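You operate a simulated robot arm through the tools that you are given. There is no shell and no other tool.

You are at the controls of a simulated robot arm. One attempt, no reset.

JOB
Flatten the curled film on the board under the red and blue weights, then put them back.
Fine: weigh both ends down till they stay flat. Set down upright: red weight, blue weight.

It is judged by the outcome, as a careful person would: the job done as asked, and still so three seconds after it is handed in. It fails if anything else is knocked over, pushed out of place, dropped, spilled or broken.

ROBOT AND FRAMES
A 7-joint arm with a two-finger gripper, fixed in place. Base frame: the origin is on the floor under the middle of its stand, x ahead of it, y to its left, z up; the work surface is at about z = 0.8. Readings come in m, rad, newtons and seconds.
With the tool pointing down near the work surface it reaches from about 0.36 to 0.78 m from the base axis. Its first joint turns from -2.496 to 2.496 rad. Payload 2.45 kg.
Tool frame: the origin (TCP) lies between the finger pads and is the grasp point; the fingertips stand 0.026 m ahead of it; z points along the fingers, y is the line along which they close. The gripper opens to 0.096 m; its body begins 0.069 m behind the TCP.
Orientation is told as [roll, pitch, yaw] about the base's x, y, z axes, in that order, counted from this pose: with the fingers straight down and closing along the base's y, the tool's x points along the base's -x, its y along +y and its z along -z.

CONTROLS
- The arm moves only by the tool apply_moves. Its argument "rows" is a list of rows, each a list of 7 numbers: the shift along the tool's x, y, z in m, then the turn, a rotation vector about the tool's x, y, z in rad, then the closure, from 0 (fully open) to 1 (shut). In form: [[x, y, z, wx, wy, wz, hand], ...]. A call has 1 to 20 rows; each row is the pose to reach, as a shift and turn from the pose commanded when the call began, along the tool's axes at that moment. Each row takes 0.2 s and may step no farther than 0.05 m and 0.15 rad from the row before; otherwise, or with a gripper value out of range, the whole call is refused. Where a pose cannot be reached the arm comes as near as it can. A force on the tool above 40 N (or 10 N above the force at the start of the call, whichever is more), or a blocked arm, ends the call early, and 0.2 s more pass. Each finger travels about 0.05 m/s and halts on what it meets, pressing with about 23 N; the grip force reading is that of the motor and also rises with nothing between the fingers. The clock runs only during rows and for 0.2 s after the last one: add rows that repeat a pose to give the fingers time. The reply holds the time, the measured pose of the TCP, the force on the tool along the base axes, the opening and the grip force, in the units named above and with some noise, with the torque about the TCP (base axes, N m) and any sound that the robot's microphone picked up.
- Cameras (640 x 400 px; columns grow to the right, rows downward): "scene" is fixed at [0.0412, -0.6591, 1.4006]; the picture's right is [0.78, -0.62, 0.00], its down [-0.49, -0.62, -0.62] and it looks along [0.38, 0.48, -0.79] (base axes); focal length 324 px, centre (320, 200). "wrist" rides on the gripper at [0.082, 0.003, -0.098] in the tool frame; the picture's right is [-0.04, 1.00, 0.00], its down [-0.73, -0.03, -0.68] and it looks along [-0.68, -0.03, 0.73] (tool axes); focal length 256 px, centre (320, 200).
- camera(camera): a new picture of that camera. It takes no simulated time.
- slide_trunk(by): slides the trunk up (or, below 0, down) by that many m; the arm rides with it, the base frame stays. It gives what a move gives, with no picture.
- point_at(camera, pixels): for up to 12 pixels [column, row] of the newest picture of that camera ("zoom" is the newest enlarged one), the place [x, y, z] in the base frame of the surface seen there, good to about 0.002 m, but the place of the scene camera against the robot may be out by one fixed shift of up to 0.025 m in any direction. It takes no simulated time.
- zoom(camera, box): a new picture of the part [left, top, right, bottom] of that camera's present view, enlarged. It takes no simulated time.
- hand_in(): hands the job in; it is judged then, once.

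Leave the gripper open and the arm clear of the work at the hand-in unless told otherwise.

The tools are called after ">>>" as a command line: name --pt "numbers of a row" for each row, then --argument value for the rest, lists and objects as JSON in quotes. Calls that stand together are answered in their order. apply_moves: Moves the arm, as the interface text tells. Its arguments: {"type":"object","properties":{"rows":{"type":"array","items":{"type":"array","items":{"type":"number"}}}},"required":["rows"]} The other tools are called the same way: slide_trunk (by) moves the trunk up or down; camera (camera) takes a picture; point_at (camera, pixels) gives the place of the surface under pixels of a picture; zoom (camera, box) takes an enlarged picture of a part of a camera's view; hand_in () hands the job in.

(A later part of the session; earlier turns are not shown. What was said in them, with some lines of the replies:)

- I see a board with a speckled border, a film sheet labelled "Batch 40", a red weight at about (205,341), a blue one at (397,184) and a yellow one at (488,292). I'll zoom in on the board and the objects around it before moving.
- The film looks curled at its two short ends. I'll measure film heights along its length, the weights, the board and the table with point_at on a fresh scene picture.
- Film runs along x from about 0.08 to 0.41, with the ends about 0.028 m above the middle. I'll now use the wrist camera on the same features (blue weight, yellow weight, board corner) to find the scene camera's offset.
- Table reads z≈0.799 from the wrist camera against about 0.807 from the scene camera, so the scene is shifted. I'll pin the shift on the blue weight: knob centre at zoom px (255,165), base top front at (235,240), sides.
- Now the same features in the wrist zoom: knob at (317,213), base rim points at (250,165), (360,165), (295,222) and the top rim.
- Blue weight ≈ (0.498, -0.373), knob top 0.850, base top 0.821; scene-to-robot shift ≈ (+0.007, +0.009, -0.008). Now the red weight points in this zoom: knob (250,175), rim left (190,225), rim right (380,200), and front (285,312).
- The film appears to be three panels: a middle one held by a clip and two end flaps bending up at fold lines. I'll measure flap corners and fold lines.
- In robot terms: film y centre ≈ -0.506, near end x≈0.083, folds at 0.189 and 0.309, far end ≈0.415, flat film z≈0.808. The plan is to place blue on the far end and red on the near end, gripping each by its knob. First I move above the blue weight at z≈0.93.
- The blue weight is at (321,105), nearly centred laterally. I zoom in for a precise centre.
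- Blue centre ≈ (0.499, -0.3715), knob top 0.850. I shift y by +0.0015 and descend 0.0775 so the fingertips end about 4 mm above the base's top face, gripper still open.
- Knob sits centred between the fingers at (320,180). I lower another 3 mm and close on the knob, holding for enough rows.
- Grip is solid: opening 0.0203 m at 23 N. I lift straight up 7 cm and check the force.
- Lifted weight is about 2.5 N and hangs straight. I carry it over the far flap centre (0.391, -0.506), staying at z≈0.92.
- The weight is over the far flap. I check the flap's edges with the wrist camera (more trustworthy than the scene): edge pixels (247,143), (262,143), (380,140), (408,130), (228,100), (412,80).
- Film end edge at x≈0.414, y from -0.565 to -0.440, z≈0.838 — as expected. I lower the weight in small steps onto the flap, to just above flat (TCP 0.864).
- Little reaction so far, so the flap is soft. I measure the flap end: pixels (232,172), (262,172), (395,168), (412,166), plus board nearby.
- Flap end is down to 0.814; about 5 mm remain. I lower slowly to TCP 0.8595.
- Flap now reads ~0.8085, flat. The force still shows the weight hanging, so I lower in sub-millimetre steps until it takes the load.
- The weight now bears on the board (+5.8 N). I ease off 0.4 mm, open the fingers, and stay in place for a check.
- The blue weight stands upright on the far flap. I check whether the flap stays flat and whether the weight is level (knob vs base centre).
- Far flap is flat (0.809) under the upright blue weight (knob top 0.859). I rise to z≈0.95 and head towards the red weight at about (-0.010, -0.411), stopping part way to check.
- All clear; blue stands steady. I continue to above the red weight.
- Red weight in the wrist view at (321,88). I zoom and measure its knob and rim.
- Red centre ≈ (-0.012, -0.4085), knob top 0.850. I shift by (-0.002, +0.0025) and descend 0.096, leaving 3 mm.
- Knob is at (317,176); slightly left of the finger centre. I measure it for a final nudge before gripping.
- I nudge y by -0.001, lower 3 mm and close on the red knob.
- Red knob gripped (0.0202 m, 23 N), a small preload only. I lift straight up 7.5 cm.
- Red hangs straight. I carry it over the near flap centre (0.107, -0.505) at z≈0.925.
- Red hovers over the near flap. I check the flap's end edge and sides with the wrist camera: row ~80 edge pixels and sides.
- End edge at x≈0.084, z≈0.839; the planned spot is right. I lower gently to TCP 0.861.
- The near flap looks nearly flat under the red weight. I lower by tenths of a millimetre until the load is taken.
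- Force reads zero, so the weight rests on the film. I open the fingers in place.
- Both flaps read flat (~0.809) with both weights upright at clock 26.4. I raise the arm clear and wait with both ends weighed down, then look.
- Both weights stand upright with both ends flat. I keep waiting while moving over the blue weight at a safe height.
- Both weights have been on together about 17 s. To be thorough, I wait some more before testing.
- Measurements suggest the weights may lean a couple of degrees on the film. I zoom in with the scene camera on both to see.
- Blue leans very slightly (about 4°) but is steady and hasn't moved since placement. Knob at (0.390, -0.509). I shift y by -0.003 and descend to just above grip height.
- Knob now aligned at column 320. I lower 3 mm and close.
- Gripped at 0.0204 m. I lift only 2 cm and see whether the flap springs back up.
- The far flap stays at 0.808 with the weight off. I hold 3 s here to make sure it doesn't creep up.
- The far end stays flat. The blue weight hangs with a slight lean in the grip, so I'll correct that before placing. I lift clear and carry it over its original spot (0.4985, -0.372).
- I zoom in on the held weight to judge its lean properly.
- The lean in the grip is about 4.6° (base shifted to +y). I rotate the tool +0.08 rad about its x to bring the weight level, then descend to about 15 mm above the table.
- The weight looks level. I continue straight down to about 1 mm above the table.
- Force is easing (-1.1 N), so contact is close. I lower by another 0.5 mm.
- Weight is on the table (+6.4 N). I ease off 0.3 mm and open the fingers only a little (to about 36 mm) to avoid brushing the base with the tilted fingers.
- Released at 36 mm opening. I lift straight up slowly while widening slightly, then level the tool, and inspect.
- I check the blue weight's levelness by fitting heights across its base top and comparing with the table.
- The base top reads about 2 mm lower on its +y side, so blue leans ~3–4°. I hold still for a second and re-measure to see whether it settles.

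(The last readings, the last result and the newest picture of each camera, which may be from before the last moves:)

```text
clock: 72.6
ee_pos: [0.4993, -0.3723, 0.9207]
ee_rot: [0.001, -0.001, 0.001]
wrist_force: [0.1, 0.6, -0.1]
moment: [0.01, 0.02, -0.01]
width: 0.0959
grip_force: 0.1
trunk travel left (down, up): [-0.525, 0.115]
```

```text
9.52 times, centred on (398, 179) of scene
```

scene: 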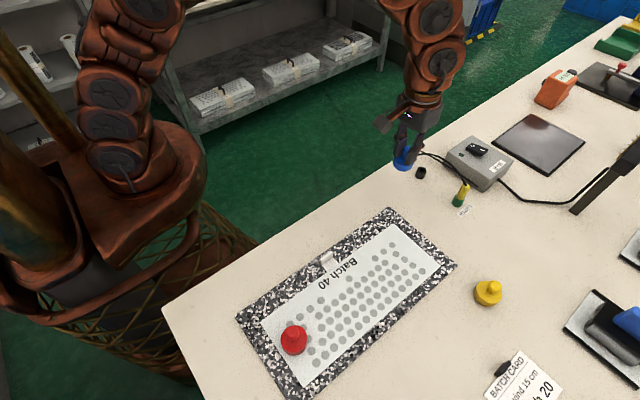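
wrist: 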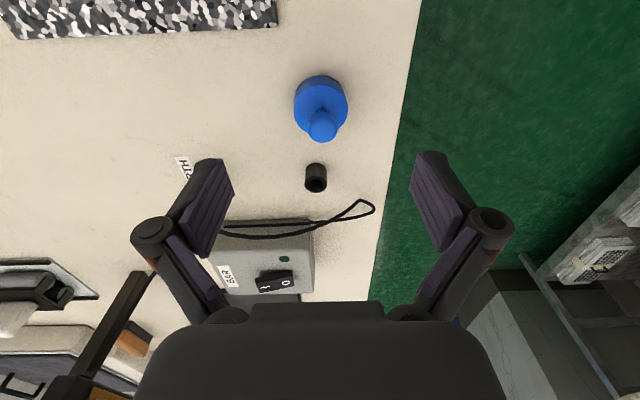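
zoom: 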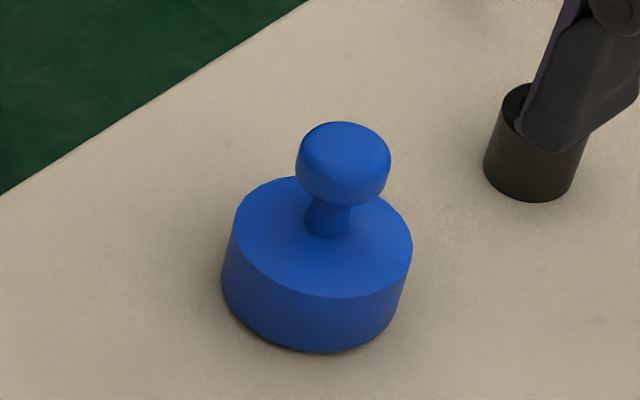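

Blue leans only ~3–4° and is stable, back at its spot within about 3 mm. I'll try a slower, firmer release on red, and revisit blue if that works better. Now I rise and move back over the red weight on the near flap.

>>> apply_moves --pt "0 0 -0.02 0 0 0 0" --pt "0 0 -0.04 0 0 0 0" --pt "0.04 -0.013 -0.04 0 0 0 0" --pt "0.08 -0.027 -0.04 0 0 0 0" --pt "0.12 -0.04 -0.04 0 0 0 0" --pt "0.16 -0.054 -0.04 0 0 0 0" --pt "0.2 -0.067 -0.04 0 0 0 0" --pt "0.24 -0.081 -0.04 0 0 0 0" --pt "0.28 -0.094 -0.04 0 0 0 0" --pt "0.32 -0.108 -0.04 0 0 0 0" --pt "0.36 -0.121 -0.04 0 0 0 0" --pt "0.3915 -0.132 -0.04 0 0 0 0" --pt "0.3915 -0.132 -0.02 0 0 0 0" --pt "0.3915 -0.132 -0.02 0 0 0 0"

>>> camera --camera "wrist"

>>> zoom --camera "wrist" --box '[272, 50, 368, 130]'

>>> camera --camera "scene"

```text
clock: 75.6
ee_pos: [0.1071, -0.5048, 0.9407]
ee_rot: [0.001, 0.0, 0.0]
wrist_force: [0.0, 0.8, -1.2]
moment: [0.02, 0.01, 0.0]
width: 0.096
grip_force: 0.1
trunk travel left (down, up): [-0.525, 0.115]
```

```text
taken
```

wrist: 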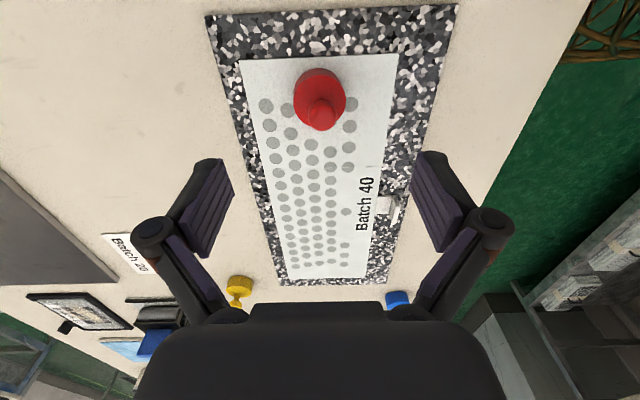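

```text
5.00 times, centred on (320, 90) of wrist
```

zoom: 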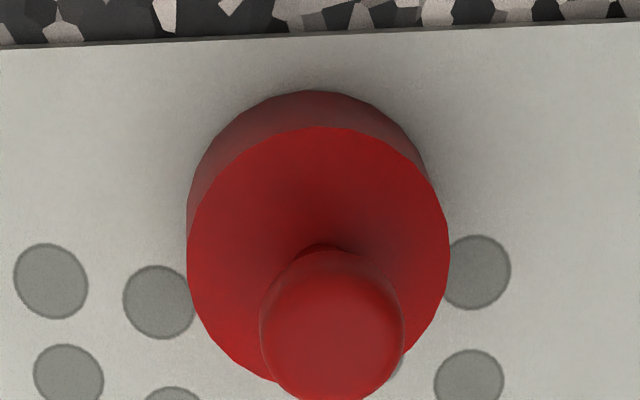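

```text
taken
```

scene: 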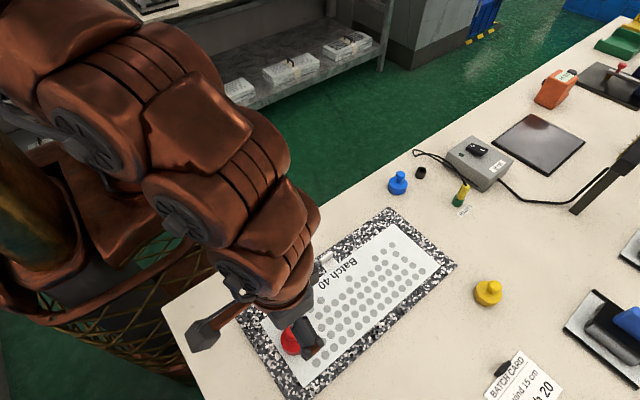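

Red knob at about y=-0.5025. I shift +0.0015 in y and descend to just above grip height.

>>> apply_moves --pt "0 0.0015 0.02 0 0 0 0" --pt "0 0.0015 0.04 0 0 0 0" --pt "0 0.0015 0.058 0 0 0 0" --pt "0 0.0015 0.07 0 0 0 0" --pt "0 0.0015 0.0787 0 0 0 0" --pt "0 0.0015 0.0787 0 0 0 0"

>>> zoom --camera "wrist" --box '[250, 90, 390, 210]'

```text
clock: 77.0
ee_pos: [0.1063, -0.503, 0.8624]
ee_rot: [-0.001, -0.001, 0.0]
wrist_force: [-0.1, 0.0, 0.7]
moment: [0.03, 0.01, 0.0]
width: 0.0961
grip_force: 0.0
trunk travel left (down, up): [-0.525, 0.115]
```

```text
3.33 times, centred on (320, 150) of wrist
```

zoom: 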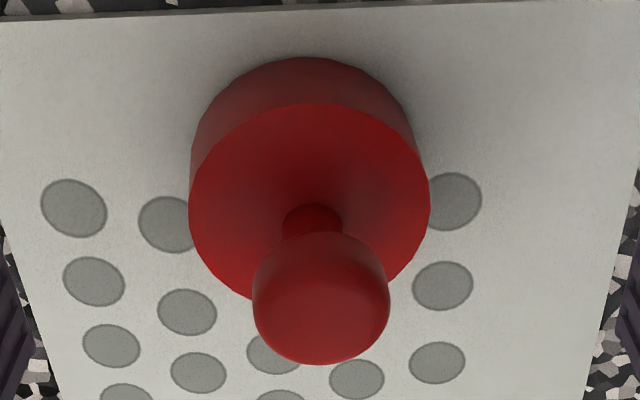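

Knob is aligned at column 320. I lower 3 mm and close.

>>> apply_moves --pt "0 0 0.003 0 0 0 0" --pt "0 0 0.003 0 0 0 0.5" --pt "0 0 0.003 0 0 0 0.7" --pt "0 0 0.003 0 0 0 0.78" --pt "0 0 0.003 0 0 0 0.85" --pt "0 0 0.003 0 0 0 1" --pt "0 0 0.003 0 0 0 1" --pt "0 0 0.003 0 0 0 1"

>>> zoom --camera "wrist" --box '[250, 90, 390, 210]'

```text
clock: 78.8
ee_pos: [0.1069, -0.5039, 0.8598]
ee_rot: [-0.001, 0.0, 0.0]
wrist_force: [-0.3, -0.2, 1.4]
moment: [0.02, -0.01, 0.01]
width: 0.0202
grip_force: 23.2
trunk travel left (down, up): [-0.525, 0.115]
```

```text
3.33 times, centred on (320, 150) of wrist
```

zoom: 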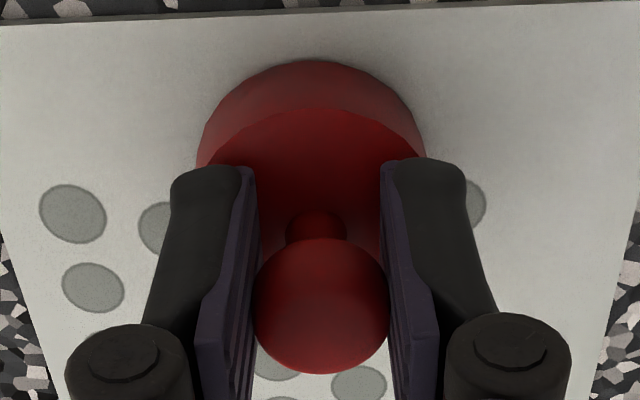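

Gripped at 0.0202 m. I lift 2 cm, hold 3 s, and check the near flap.

>>> apply_moves --pt "0 0 -0.005 0 0 0 1" --pt "0 0 -0.012 0 0 0 1" --pt "0 0 -0.02 0 0 0 1" --pt "0 0 -0.025 0 0 0 1" --pt "0 0 -0.025 0 0 0 1" --pt "0 0 -0.025 0 0 0 1" --pt "0 0 -0.025 0 0 0 1" --pt "0 0 -0.025 0 0 0 1" --pt "0 0 -0.025 0 0 0 1" --pt "0 0 -0.025 0 0 0 1" --pt "0 0 -0.025 0 0 0 1" --pt "0 0 -0.025 0 0 0 1" --pt "0 0 -0.025 0 0 0 1" --pt "0 0 -0.025 0 0 0 1" --pt "0 0 -0.025 0 0 0 1" --pt "0 0 -0.025 0 0 0 1"

>>> camera --camera "wrist"

>>> point_at --camera "wrist" --pixels '[[225, 92], [260, 90], [320, 86], [370, 84], [415, 84], [240, 120], [405, 115], [250, 140], [395, 140], [320, 60]]'

>>> zoom --camera "scene" --box '[230, 270, 340, 390]'

```text
clock: 82.2
ee_pos: [0.1089, -0.5031, 0.8845]
ee_rot: [-0.002, 0.0, 0.0]
wrist_force: [0.7, 0.0, -2.8]
moment: [0.0, 0.0, 0.03]
width: 0.0201
grip_force: 22.9
trunk travel left (down, up): [-0.525, 0.115]
```

```text
taken
```

wrist: 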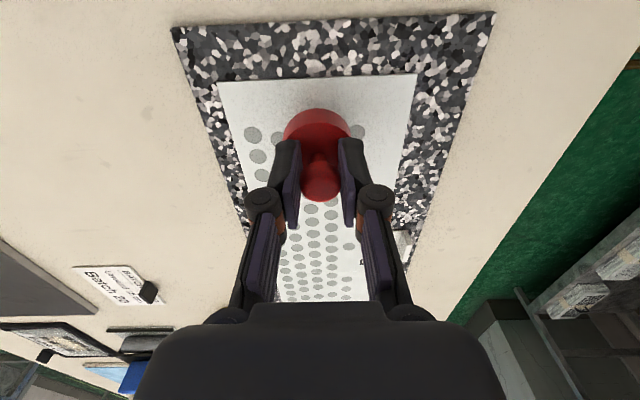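

```text
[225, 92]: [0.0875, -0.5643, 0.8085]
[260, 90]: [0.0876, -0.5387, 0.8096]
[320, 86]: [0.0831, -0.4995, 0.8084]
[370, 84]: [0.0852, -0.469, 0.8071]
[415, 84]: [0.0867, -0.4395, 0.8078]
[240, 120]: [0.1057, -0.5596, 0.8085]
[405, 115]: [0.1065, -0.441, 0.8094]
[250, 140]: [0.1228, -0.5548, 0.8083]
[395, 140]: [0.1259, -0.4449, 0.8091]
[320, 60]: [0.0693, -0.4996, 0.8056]
```

```text
3.33 times, centred on (285, 330) of scene
```

zoom: 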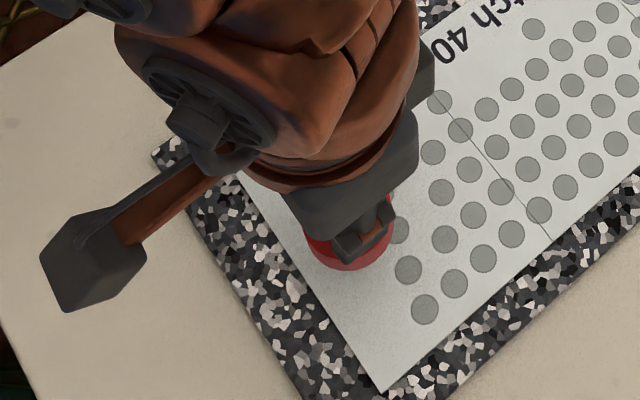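

The near flap also stays flat (≈0.8085) with the weight off. I lift and carry red back over its original spot (-0.014, -0.4098).

>>> apply_moves --pt "0 0 -0.02 0 0 0 1" --pt "0 0 -0.045 0 0 0 1" --pt "0.025 0.019 -0.045 0 0 0 1" --pt "0.05 0.038 -0.045 0 0 0 1" --pt "0.075 0.057 -0.045 0 0 0 1" --pt "0.1 0.076 -0.045 0 0 0 1" --pt "0.121 0.0927 -0.045 0 0 0 1" --pt "0.121 0.0927 -0.045 0 0 0 1"

>>> zoom --camera "wrist" --box '[275, 95, 371, 215]'

>>> camera --camera "scene"

```text
clock: 84.0
ee_pos: [-0.0131, -0.4106, 0.9305]
ee_rot: [-0.001, -0.001, 0.0]
wrist_force: [0.2, -0.8, -2.5]
moment: [0.0, 0.03, 0.01]
width: 0.0203
grip_force: 23.2
trunk travel left (down, up): [-0.525, 0.115]
```

```text
3.33 times, centred on (323, 155) of wrist
```

zoom: 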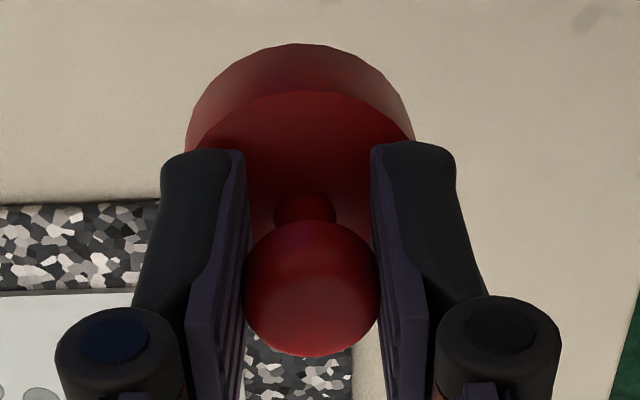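

```text
taken
```

scene: 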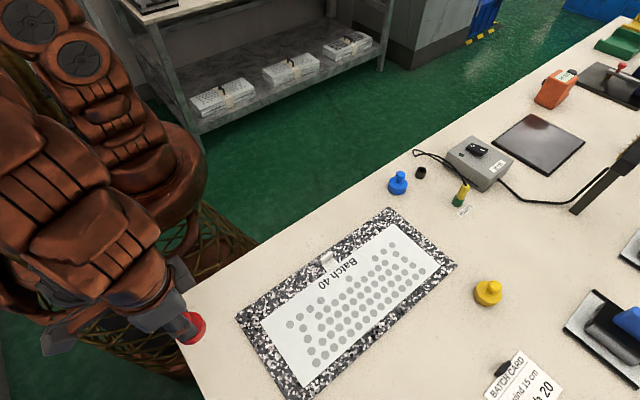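

Red leans about 3° in the grip (base towards -y). I rotate -0.05 rad about tool x to level it and descend to 15 mm above the table.

>>> apply_moves --pt "0 0 0 -0.025 0 0 1" --pt "0 0 0 -0.05 0 0 1" --pt "0 0 0.02 -0.05 0 0 1" --pt "0 0 0.04 -0.05 0 0 1" --pt "0 0 0.055 -0.05 0 0 1" --pt "0 0 0.066 -0.05 0 0 1" --pt "0 0 0.073 -0.05 0 0 1" --pt "0 0 0.077 -0.05 0 0 1" --pt "0 0 0.077 -0.05 0 0 1"

>>> camera --camera "wrist"

>>> zoom --camera "scene" --box '[160, 300, 250, 370]'

```text
clock: 86.0
ee_pos: [-0.0131, -0.4102, 0.8537]
ee_rot: [0.051, 0.0, 0.0]
wrist_force: [0.7, 0.1, -2.3]
moment: [-0.03, 0.02, -0.01]
width: 0.0201
grip_force: 22.6
trunk travel left (down, up): [-0.525, 0.115]
```

```text
taken
```

wrist: 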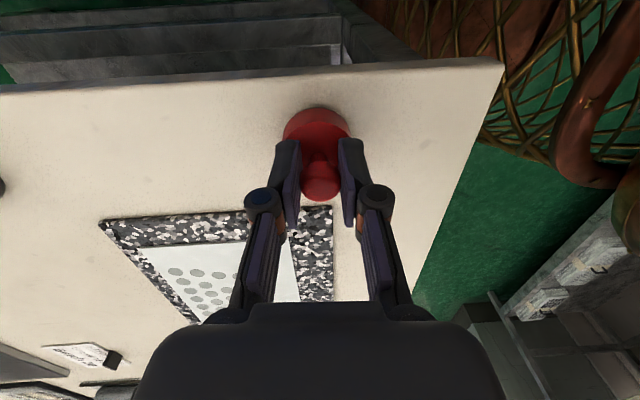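

```text
5.71 times, centred on (205, 335) of scene
```

zoom: 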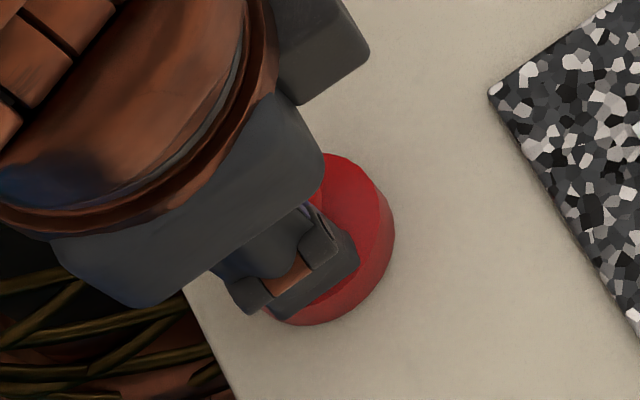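

Now I lower the last ~2.4 mm in small steps until firm contact.

>>> apply_moves --pt "0 -5e-05 0.001 0 0 0 1" --pt "0 -0.0001 0.002 0 0 0 1" --pt "0 -0.000125 0.0025 0 0 0 1" --pt "0 -0.000125 0.0025 0 0 0 1"

```text
clock: 87.0
ee_pos: [-0.0135, -0.4111, 0.8506]
ee_rot: [0.05, 0.0, 0.0]
wrist_force: [1.8, 2.4, 9.1]
moment: [0.09, -0.12, 0.02]
width: 0.0203
grip_force: 23.3
trunk travel left (down, up): [-0.525, 0.115]
```

Firm, centred contact (9 N, small moments). I ease off 0.4 mm and release very gradually to avoid dragging the knob.

>>> apply_moves --pt "0 0 -0.0004 0 0 0 1" --pt "0 0 -0.0004 0 0 0 0.9" --pt "0 0 -0.0004 0 0 0 0.84" --pt "0 0 -0.0004 0 0 0 0.81" --pt "0 0 -0.0004 0 0 0 0.8" --pt "0 0 -0.0004 0 0 0 0.795" --pt "0 0 -0.0004 0 0 0 0.79" --pt "0 0 -0.0004 0 0 0 0.785" --pt "0 0 -0.0004 0 0 0 0.78" --pt "0 0 -0.0004 0 0 0 0.77" --pt "0 0 -0.0004 0 0 0 0.75" --pt "0 0 -0.0004 0 0 0 0.72" --pt "0 0 -0.0004 0 0 0 0.68" --pt "0 0 -0.0004 0 0 0 0.62" --pt "0 0 -0.0004 0 0 0 0.62"

>>> zoom --camera "wrist" --box '[250, 90, 390, 210]'

```text
clock: 90.2
ee_pos: [-0.0142, -0.4098, 0.8502]
ee_rot: [0.052, 0.001, 0.0]
wrist_force: [0.3, -0.3, -0.9]
moment: [-0.01, -0.01, -0.01]
width: 0.0366
grip_force: 0.1
trunk travel left (down, up): [-0.525, 0.115]
```

```text
3.33 times, centred on (320, 150) of wrist
```

zoom: 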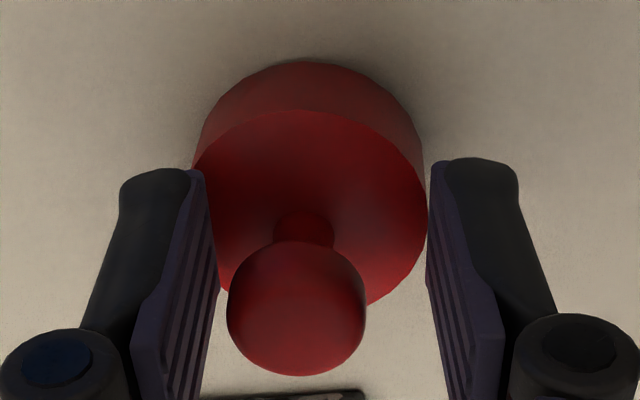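

Red is released on the table but the knob settled toward -y. I lift straight up carefully while opening, level the tool, and measure its lean.

>>> apply_moves --pt "0 0 -0.0004 0 0 0 0.55" --pt "0 0.0003 -0.006 0 0 0 0.5" --pt "0 0.0008 -0.016 0 0 0 0.45" --pt "0 0.0015 -0.03 0 0 0 0.4" --pt "0 0.0025 -0.05 0 0 0 0.3" --pt "0 0.0038 -0.075 0.025 0 0 0.1" --pt "0 0.0048 -0.096 0.05 0 0 0" --pt "0 0.0048 -0.096 0.05 0 0 0" --pt "0 0.0048 -0.096 0.05 0 0 0"

>>> camera --camera "wrist"

>>> zoom --camera "scene" --box '[170, 310, 250, 370]'

>>> zoom --camera "wrist" --box '[272, 50, 368, 130]'

```text
clock: 92.2
ee_pos: [-0.0136, -0.4103, 0.9465]
ee_rot: [-0.001, 0.001, -0.001]
wrist_force: [0.0, 0.5, -0.9]
moment: [0.04, -0.02, 0.0]
width: 0.0961
grip_force: 0.1
trunk travel left (down, up): [-0.525, 0.115]
```

```text
taken
```

wrist: 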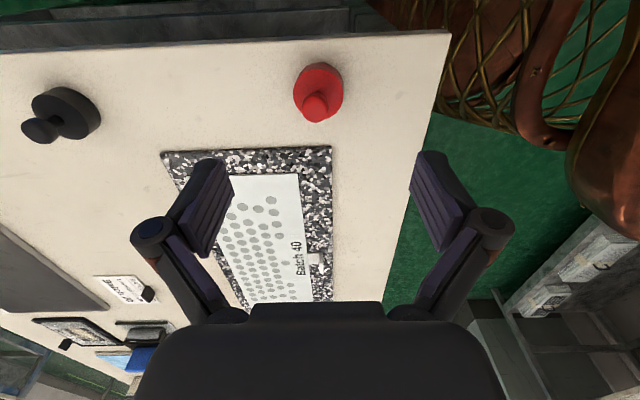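

```text
6.67 times, centred on (210, 340) of scene
```

zoom: 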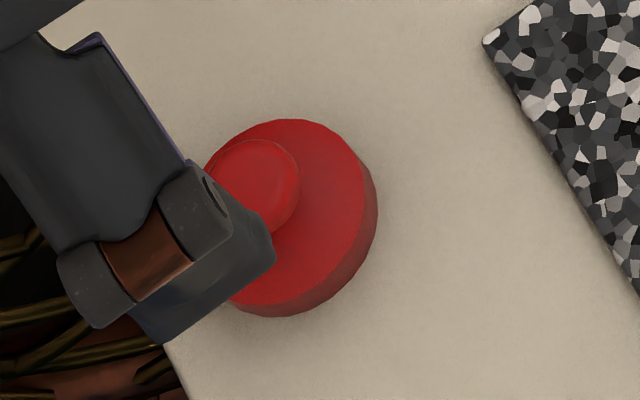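

```text
5.00 times, centred on (320, 90) of wrist
```

zoom: 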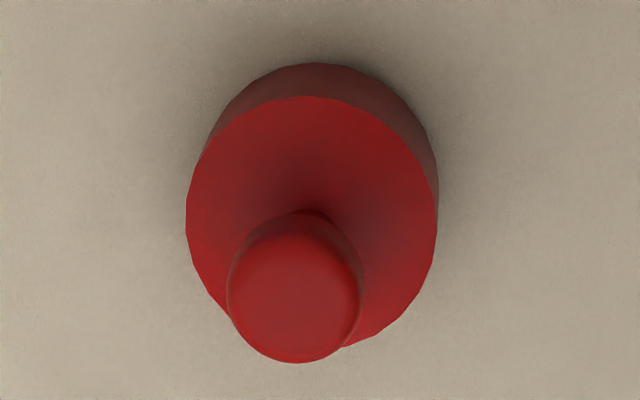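

Red stands but leans about 7° toward -y. To straighten it without squeezing, I'll centre the open gripper on its base (y≈-0.4114) and close the fingers to just over the knob's width, nudging the knob upright. First I descend with the fingers open.

>>> point_at --camera "zoom" --pixels '[[195, 220], [430, 220], [205, 180], [420, 180], [230, 130], [390, 130], [295, 300], [295, 270], [245, 290], [345, 290], [310, 110], [310, 75]]'

>>> apply_moves --pt "-0.002 -0.0016 0.02 0 0 0 0" --pt "-0.002 -0.0016 0.04 0 0 0 0" --pt "-0.002 -0.0016 0.06 0 0 0 0" --pt "-0.002 -0.0016 0.075 0 0 0 0" --pt "-0.002 -0.0016 0.086 0 0 0 0" --pt "-0.002 -0.0016 0.0925 0 0 0 0" --pt "-0.002 -0.0016 0.0925 0 0 0 0.3" --pt "-0.002 -0.0016 0.0925 0 0 0 0.5" --pt "-0.002 -0.0016 0.0925 0 0 0 0.5"

>>> zoom --camera "wrist" --box '[250, 90, 390, 210]'

```text
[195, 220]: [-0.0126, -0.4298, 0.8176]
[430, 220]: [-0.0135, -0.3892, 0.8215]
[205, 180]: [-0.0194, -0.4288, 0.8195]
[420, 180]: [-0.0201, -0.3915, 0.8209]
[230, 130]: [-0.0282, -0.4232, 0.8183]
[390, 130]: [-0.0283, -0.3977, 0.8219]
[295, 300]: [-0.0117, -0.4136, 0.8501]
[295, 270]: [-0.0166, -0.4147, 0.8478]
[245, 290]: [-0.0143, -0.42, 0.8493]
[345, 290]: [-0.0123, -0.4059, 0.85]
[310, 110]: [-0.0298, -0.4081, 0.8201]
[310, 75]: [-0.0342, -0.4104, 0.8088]
```

```text
clock: 94.2
ee_pos: [-0.0116, -0.4129, 0.8535]
ee_rot: [-0.001, -0.001, 0.0]
wrist_force: [0.3, -0.6, 0.0]
moment: [0.0, 0.01, -0.02]
width: 0.0479
grip_force: 0.1
trunk travel left (down, up): [-0.525, 0.115]
```

```text
3.33 times, centred on (320, 150) of wrist
```

zoom: 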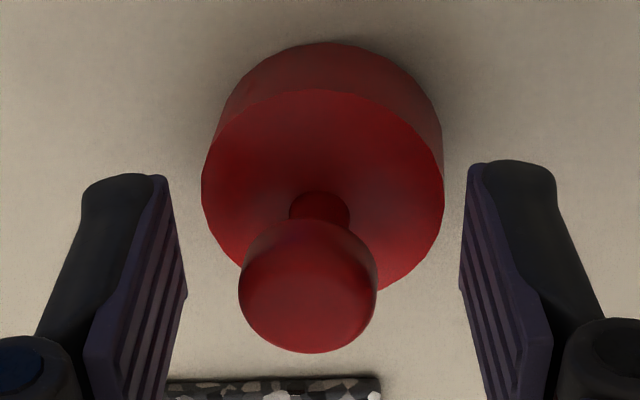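

The fingers are centred on the base (col ≈322) and the knob sits left (col 307). I close slowly to a 21.6 mm gap, just above the knob's 20.3 mm, to push it upright.

>>> apply_moves --pt "0 0 0 0 0 0 0.58" --pt "0 0 0 0 0 0 0.64" --pt "0 0 0 0 0 0 0.69" --pt "0 0 0 0 0 0 0.72" --pt "0 0 0 0 0 0 0.74" --pt "0 0 0 0 0 0 0.755" --pt "0 0 0 0 0 0 0.765" --pt "0 0 0 0 0 0 0.775" --pt "0 0 0 0 0 0 0.775" --pt "0 0 0 0 0 0 0.775"

>>> zoom --camera "wrist" --box '[250, 90, 390, 210]'

```text
clock: 96.4
ee_pos: [-0.012, -0.4121, 0.8544]
ee_rot: [-0.001, -0.001, -0.001]
wrist_force: [-0.2, -0.7, -0.4]
moment: [-0.01, 0.02, 0.04]
width: 0.0219
grip_force: 0.1
trunk travel left (down, up): [-0.525, 0.115]
```

```text
3.33 times, centred on (320, 150) of wrist
```

zoom: 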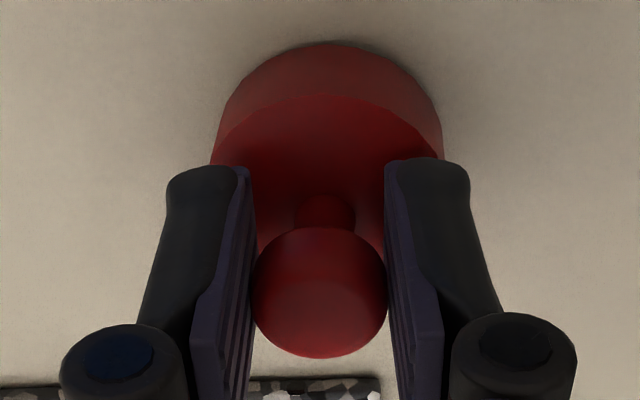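

The knob moved to col 320 with the base centre near col 327, so the lean roughly halved. I nudge a further 1.2 mm in +y with the fingers at that gap.

>>> apply_moves --pt "0 0.0004 0 0 0 0 0.775" --pt "0 0.0008 0 0 0 0 0.775" --pt "0 0.0012 0 0 0 0 0.775" --pt "0 0.0012 0 0 0 0 0.775"

>>> zoom --camera "wrist" --box '[250, 90, 390, 210]'

```text
clock: 97.4
ee_pos: [-0.0129, -0.4103, 0.8545]
ee_rot: [0.0, 0.0, 0.0]
wrist_force: [-0.1, -0.6, 0.0]
moment: [0.01, 0.01, -0.02]
width: 0.0216
grip_force: 0.0
trunk travel left (down, up): [-0.525, 0.115]
```

```text
3.33 times, centred on (320, 150) of wrist
```

zoom: 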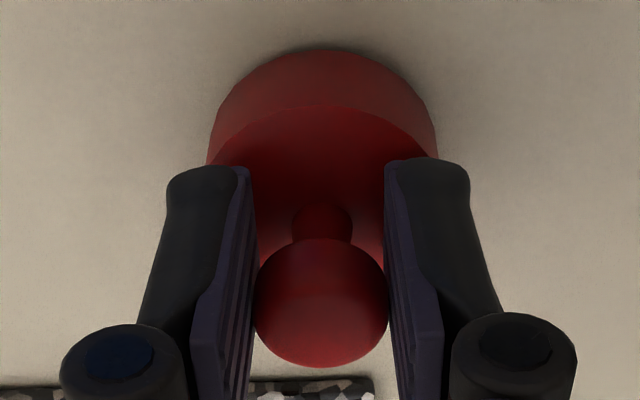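

Base (col 322) and knob (col 321) now line up. I open the fingers slowly and symmetrically.

>>> apply_moves --pt "0 0 0 0 0 0 0.77" --pt "0 0 0 0 0 0 0.76" --pt "0 0 0 0 0 0 0.74" --pt "0 0 0 0 0 0 0.71" --pt "0 0 0 0 0 0 0.66" --pt "0 0 0 0 0 0 0.6" --pt "0 0 0 0 0 0 0.5" --pt "0 0 0 0 0 0 0.5"

>>> zoom --camera "wrist" --box '[250, 90, 390, 210]'

```text
clock: 99.2
ee_pos: [-0.012, -0.411, 0.8538]
ee_rot: [-0.001, -0.001, 0.001]
wrist_force: [-0.3, -0.5, -0.5]
moment: [0.01, 0.03, 0.0]
width: 0.0482
grip_force: 0.1
trunk travel left (down, up): [-0.525, 0.115]
```

```text
3.33 times, centred on (320, 150) of wrist
```

zoom: 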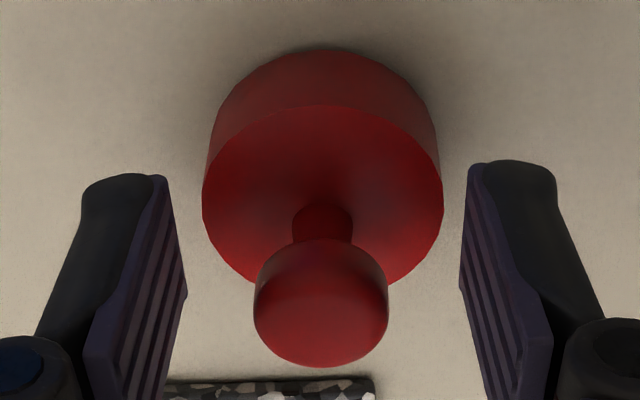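

Red now stands straight (base centre col 322, knob col 321). I open fully while lifting away and measure it.

>>> apply_moves --pt "0 0 -0.005 0 0 0 0.5" --pt "0 0 -0.02 0 0 0 0.4" --pt "0 0 -0.045 0 0 0 0.2" --pt "0 0 -0.075 0 0 0 0" --pt "0 0 -0.096 0 0 0 0" --pt "0 0 -0.096 0 0 0 0"

>>> zoom --camera "wrist" --box '[272, 50, 368, 130]'

>>> point_at --camera "zoom" --pixels '[[205, 200], [430, 200], [215, 170], [420, 170], [240, 130], [390, 130], [320, 285], [320, 260], [270, 270], [370, 270], [315, 90], [315, 70]]'

>>> zoom --camera "scene" --box '[170, 310, 250, 370]'

```text
clock: 100.6
ee_pos: [-0.0126, -0.411, 0.9514]
ee_rot: [-0.001, 0.0, -0.001]
wrist_force: [0.6, -0.2, -0.3]
moment: [0.0, 0.03, -0.03]
width: 0.0962
grip_force: 0.1
trunk travel left (down, up): [-0.525, 0.115]
```

```text
5.00 times, centred on (320, 90) of wrist
```

zoom: 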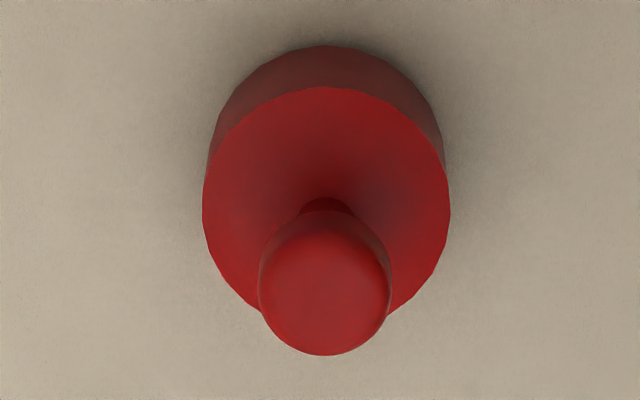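

```text
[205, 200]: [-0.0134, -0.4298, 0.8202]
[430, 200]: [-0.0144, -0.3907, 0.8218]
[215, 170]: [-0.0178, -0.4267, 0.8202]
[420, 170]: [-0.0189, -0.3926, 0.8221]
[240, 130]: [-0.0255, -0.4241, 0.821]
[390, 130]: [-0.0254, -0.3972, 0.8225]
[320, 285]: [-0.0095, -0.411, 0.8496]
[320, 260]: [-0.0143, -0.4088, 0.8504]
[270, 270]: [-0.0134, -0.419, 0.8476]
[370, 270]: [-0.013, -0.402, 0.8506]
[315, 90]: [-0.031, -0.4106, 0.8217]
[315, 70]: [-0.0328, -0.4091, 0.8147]
```

```text
6.67 times, centred on (210, 340) of scene
```

zoom: 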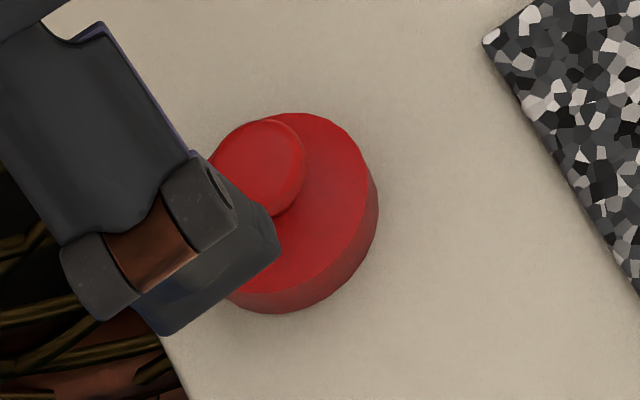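

Red is upright at (-0.012, -0.410), matching its original place. Now I go back to blue to straighten it the same way, travelling at z≈0.95.

>>> apply_moves --pt "-0.03 0.002 0 0 0 0 0" --pt "-0.07 0.005 0 0 0 0 0" --pt "-0.115 0.008 0 0 0 0 0" --pt "-0.16 0.012 0 0 0 0 0" --pt "-0.205 0.015 0 0 0 0 0" --pt "-0.25 0.018 0 0 0 0 0" --pt "-0.295 0.022 0 0 0 0 0" --pt "-0.34 0.025 0 0 0 0 0" --pt "-0.385 0.028 0 0 0 0 0" --pt "-0.43 0.032 0 0 0 0 0" --pt "-0.47 0.035 0 0 0 0 0" --pt "-0.5 0.037 0 0 0 0 0" --pt "-0.5125 0.0382 0 0 0 0 0" --pt "-0.5125 0.0382 0 0 0 0 0"

>>> camera --camera "wrist"

>>> zoom --camera "wrist" --box '[272, 50, 368, 130]'

>>> camera --camera "scene"

```text
clock: 103.6
ee_pos: [0.498, -0.3701, 0.9499]
ee_rot: [0.0, -0.001, 0.0]
wrist_force: [0.1, -0.8, 0.2]
moment: [0.03, 0.01, 0.0]
width: 0.096
grip_force: 0.1
trunk travel left (down, up): [-0.525, 0.115]
```

```text
taken
```

wrist: 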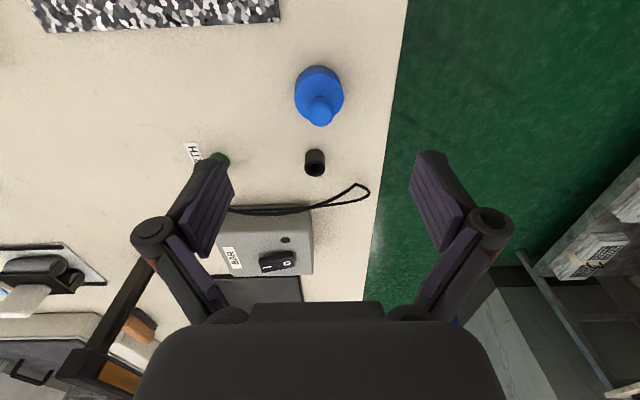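

```text
5.00 times, centred on (320, 90) of wrist
```

zoom: 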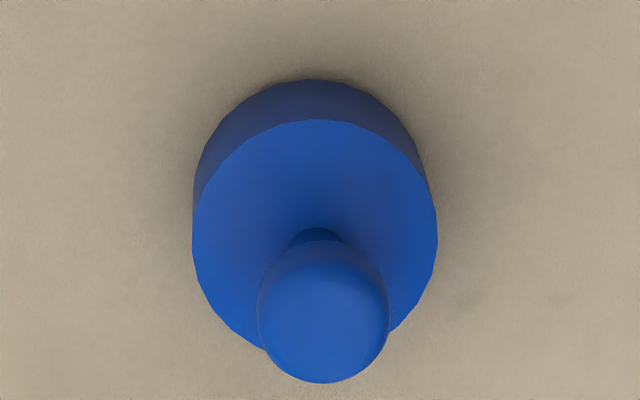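

```text
taken
```

scene: 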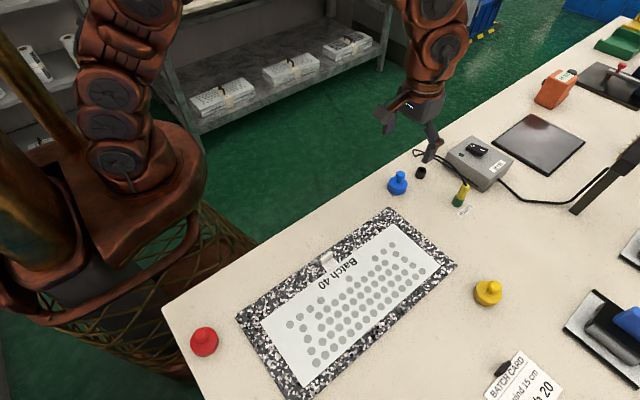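

Blue leans slightly to +y (base col 315, knob col 323 in the zoom); its base is within about 3 mm of the original spot. I centre on the base (shift -0.0012 in y, +0.002 in x), descend, and part-close.

>>> apply_moves --pt "-0.002 -0.0012 0.02 0 0 0 0" --pt "-0.002 -0.0012 0.04 0 0 0 0" --pt "-0.002 -0.0012 0.06 0 0 0 0" --pt "-0.002 -0.0012 0.078 0 0 0 0" --pt "-0.002 -0.0012 0.09 0 0 0 0" --pt "-0.002 -0.0012 0.0965 0 0 0 0" --pt "-0.002 -0.0012 0.0965 0 0 0 0.3" --pt "-0.002 -0.0012 0.0965 0 0 0 0.5" --pt "-0.002 -0.0012 0.0965 0 0 0 0.5"

>>> zoom --camera "wrist" --box '[250, 90, 390, 210]'

```text
clock: 105.6
ee_pos: [0.5018, -0.3735, 0.8531]
ee_rot: [-0.001, 0.001, -0.001]
wrist_force: [-0.5, 0.0, -0.4]
moment: [0.01, 0.02, -0.02]
width: 0.0481
grip_force: 0.0
trunk travel left (down, up): [-0.525, 0.115]
```

```text
3.33 times, centred on (320, 150) of wrist
```

zoom: 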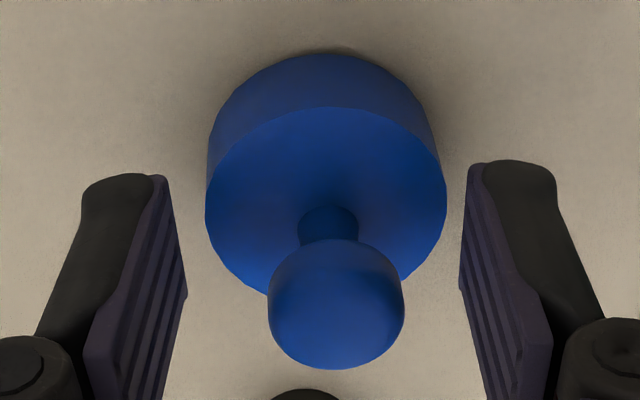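

Base centre col 326, knob col 336. With the present position, closing to a 21.6 mm gap will push the knob back over the base. I close slowly.

>>> apply_moves --pt "0 0 0 0 0 0 0.58" --pt "0 0 0 0 0 0 0.64" --pt "0 0 0 0 0 0 0.69" --pt "0 0 0 0 0 0 0.72" --pt "0 0 0 0 0 0 0.74" --pt "0 0 0 0 0 0 0.755" --pt "0 0 0 0 0 0 0.765" --pt "0 0 0 0 0 0 0.775" --pt "0 0 0 0 0 0 0.775"

>>> zoom --camera "wrist" --box '[250, 90, 390, 210]'

```text
clock: 107.6
ee_pos: [0.5029, -0.3738, 0.8532]
ee_rot: [0.001, 0.0, -0.001]
wrist_force: [0.0, -0.4, -0.8]
moment: [0.01, 0.06, 0.02]
width: 0.0215
grip_force: 0.1
trunk travel left (down, up): [-0.525, 0.115]
```

```text
3.33 times, centred on (320, 150) of wrist
```

zoom: 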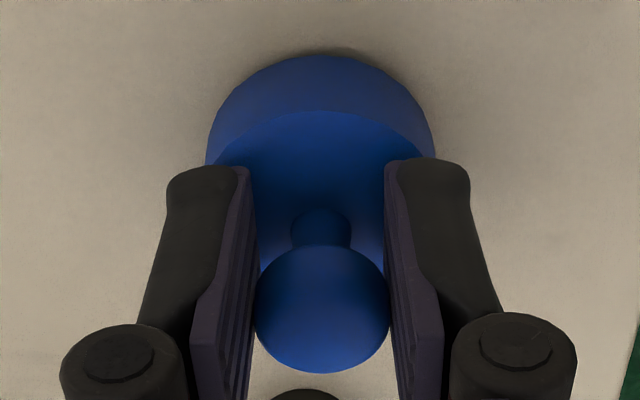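

Base (col 321) and knob (col 322) line up. I open slowly.

>>> apply_moves --pt "0 0 0 0 0 0 0.77" --pt "0 0 0 0 0 0 0.76" --pt "0 0 0 0 0 0 0.74" --pt "0 0 0 0 0 0 0.71" --pt "0 0 0 0 0 0 0.66" --pt "0 0 0 0 0 0 0.6" --pt "0 0 0 0 0 0 0.5" --pt "0 0 0 0 0 0 0.5"

>>> zoom --camera "wrist" --box '[250, 90, 390, 210]'

>>> zoom --camera "scene" --box '[372, 158, 424, 200]'

```text
clock: 109.4
ee_pos: [0.5036, -0.3734, 0.8535]
ee_rot: [0.0, 0.0, 0.0]
wrist_force: [0.0, -0.4, 1.0]
moment: [-0.03, 0.01, 0.0]
width: 0.0479
grip_force: 0.0
trunk travel left (down, up): [-0.525, 0.115]
```

```text
3.33 times, centred on (320, 150) of wrist
```

zoom: 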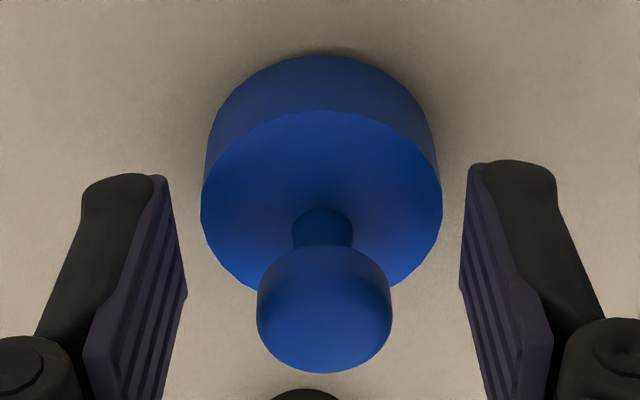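

```text
9.52 times, centred on (398, 179) of scene
```

zoom: 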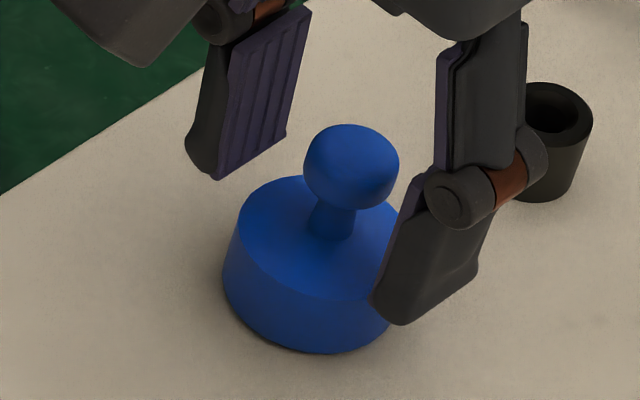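

Blue is straight now (base col 321, knob col 324). I lift straight up, open fully, and withdraw toward the start pose.

>>> apply_moves --pt "0 0 -0.005 0 0 0 0.5" --pt "0 0 -0.02 0 0 0 0.4" --pt "0 0 -0.045 0 0 0 0.2" --pt "0 0 -0.08 0 0 0 0" --pt "0 0 -0.12 0 0 0 0" --pt "0.02 -0.01 -0.155 0 0 0 0" --pt "0.05 -0.03 -0.18 0 0 0 0" --pt "0.08 -0.05 -0.19 0 0 0 0" --pt "0.1 -0.065 -0.19 0 0 0 0" --pt "0.1 -0.065 -0.19 0 0 0 0" --pt "0.1 -0.065 -0.19 0 0 0 0" --pt "0.1 -0.065 -0.19 0 0 0 0"

>>> camera --camera "scene"

>>> zoom --camera "scene" --box '[372, 158, 424, 200]'

>>> zoom --camera "scene" --box '[170, 310, 250, 370]'

>>> camera --camera "wrist"

```text
clock: 112.0
ee_pos: [0.4022, -0.4397, 1.0435]
ee_rot: [0.001, 0.0, -0.001]
wrist_force: [0.0, -0.8, 0.3]
moment: [0.04, 0.01, 0.0]
width: 0.0958
grip_force: 0.2
trunk travel left (down, up): [-0.525, 0.115]
```

```text
taken
```

scene: 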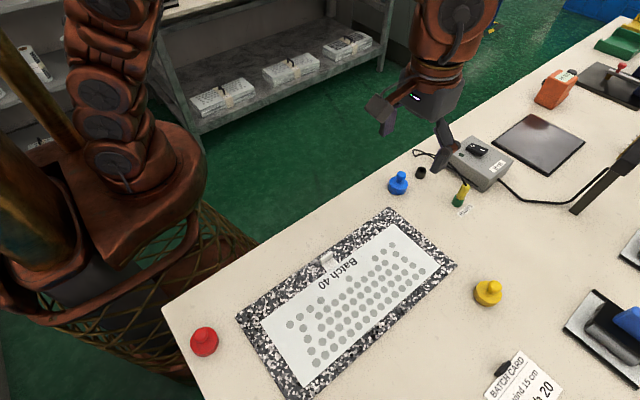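

```text
9.52 times, centred on (398, 179) of scene
```

zoom: 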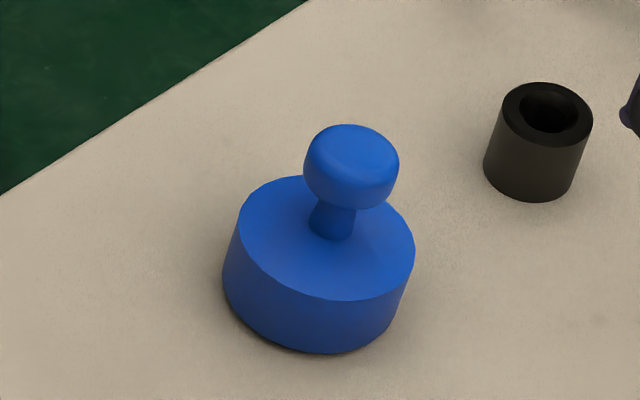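

```text
6.67 times, centred on (210, 340) of scene
```

zoom: 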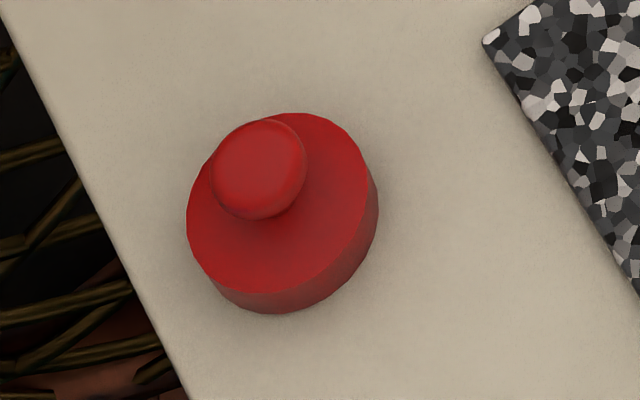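

```text
taken
```

wrist: 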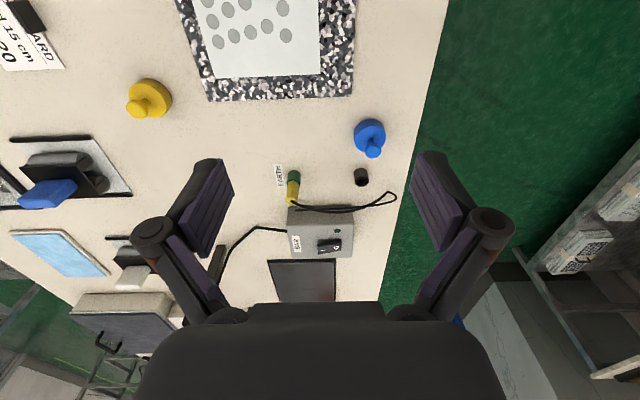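

Both weights stand at their original spots. I check the film's heights at both ends once more.

>>> point_at --camera "scene" --pixels '[[266, 320], [285, 350], [307, 383], [300, 320], [330, 305], [360, 285], [390, 265], [393, 224], [420, 245], [442, 265], [345, 270], [450, 266]]'

>>> zoom --camera "scene" --box '[230, 195, 470, 400]'

```text
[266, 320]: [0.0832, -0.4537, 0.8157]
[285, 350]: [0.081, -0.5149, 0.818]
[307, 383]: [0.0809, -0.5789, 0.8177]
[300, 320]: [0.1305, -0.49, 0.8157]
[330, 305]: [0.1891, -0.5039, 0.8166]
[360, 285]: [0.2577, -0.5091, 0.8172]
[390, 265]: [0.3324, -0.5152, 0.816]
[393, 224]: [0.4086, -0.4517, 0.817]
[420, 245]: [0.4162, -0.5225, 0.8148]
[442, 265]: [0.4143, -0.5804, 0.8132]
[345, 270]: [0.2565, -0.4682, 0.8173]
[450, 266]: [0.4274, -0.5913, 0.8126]
```

```text
1.95 times, centred on (350, 298) of scene
```

zoom: 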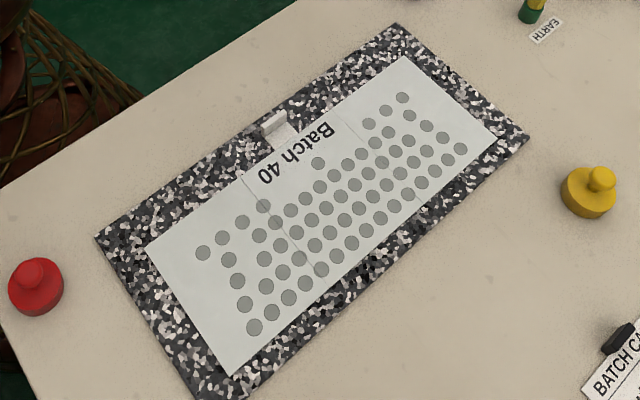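

The film is flat along its whole length: both ends and the middle read 0.815–0.818 in the scene frame, and that was after more than 25 s without weights. Red and blue stand at their original spots, the gripper is open and the arm is near its start pose, so I hand in.

>>> hand_in

```text
The job is handed in.
```

I flattened the film and put both weights back, then handed the job in. I don't have the judge's verdict.

- **Film:** I set blue on the far end and red on the near end. Both stayed on together for about 30 s. After I took them off, both ends stayed flat, level with the middle, for the 30 s or more before hand-in.
- **Weights:** Red is back within about 2 mm of its original spot, and blue within about 3 mm. Both leaned about 4–7° when I first set them down on the table, so I nudged each one upright with the fingers without gripping it. A lean of roughly 2–3° remains, mostly along x.
- **Everything else:** From the pictures, nothing else was moved or knocked. The gripper is open and the arm is close to its start pose.
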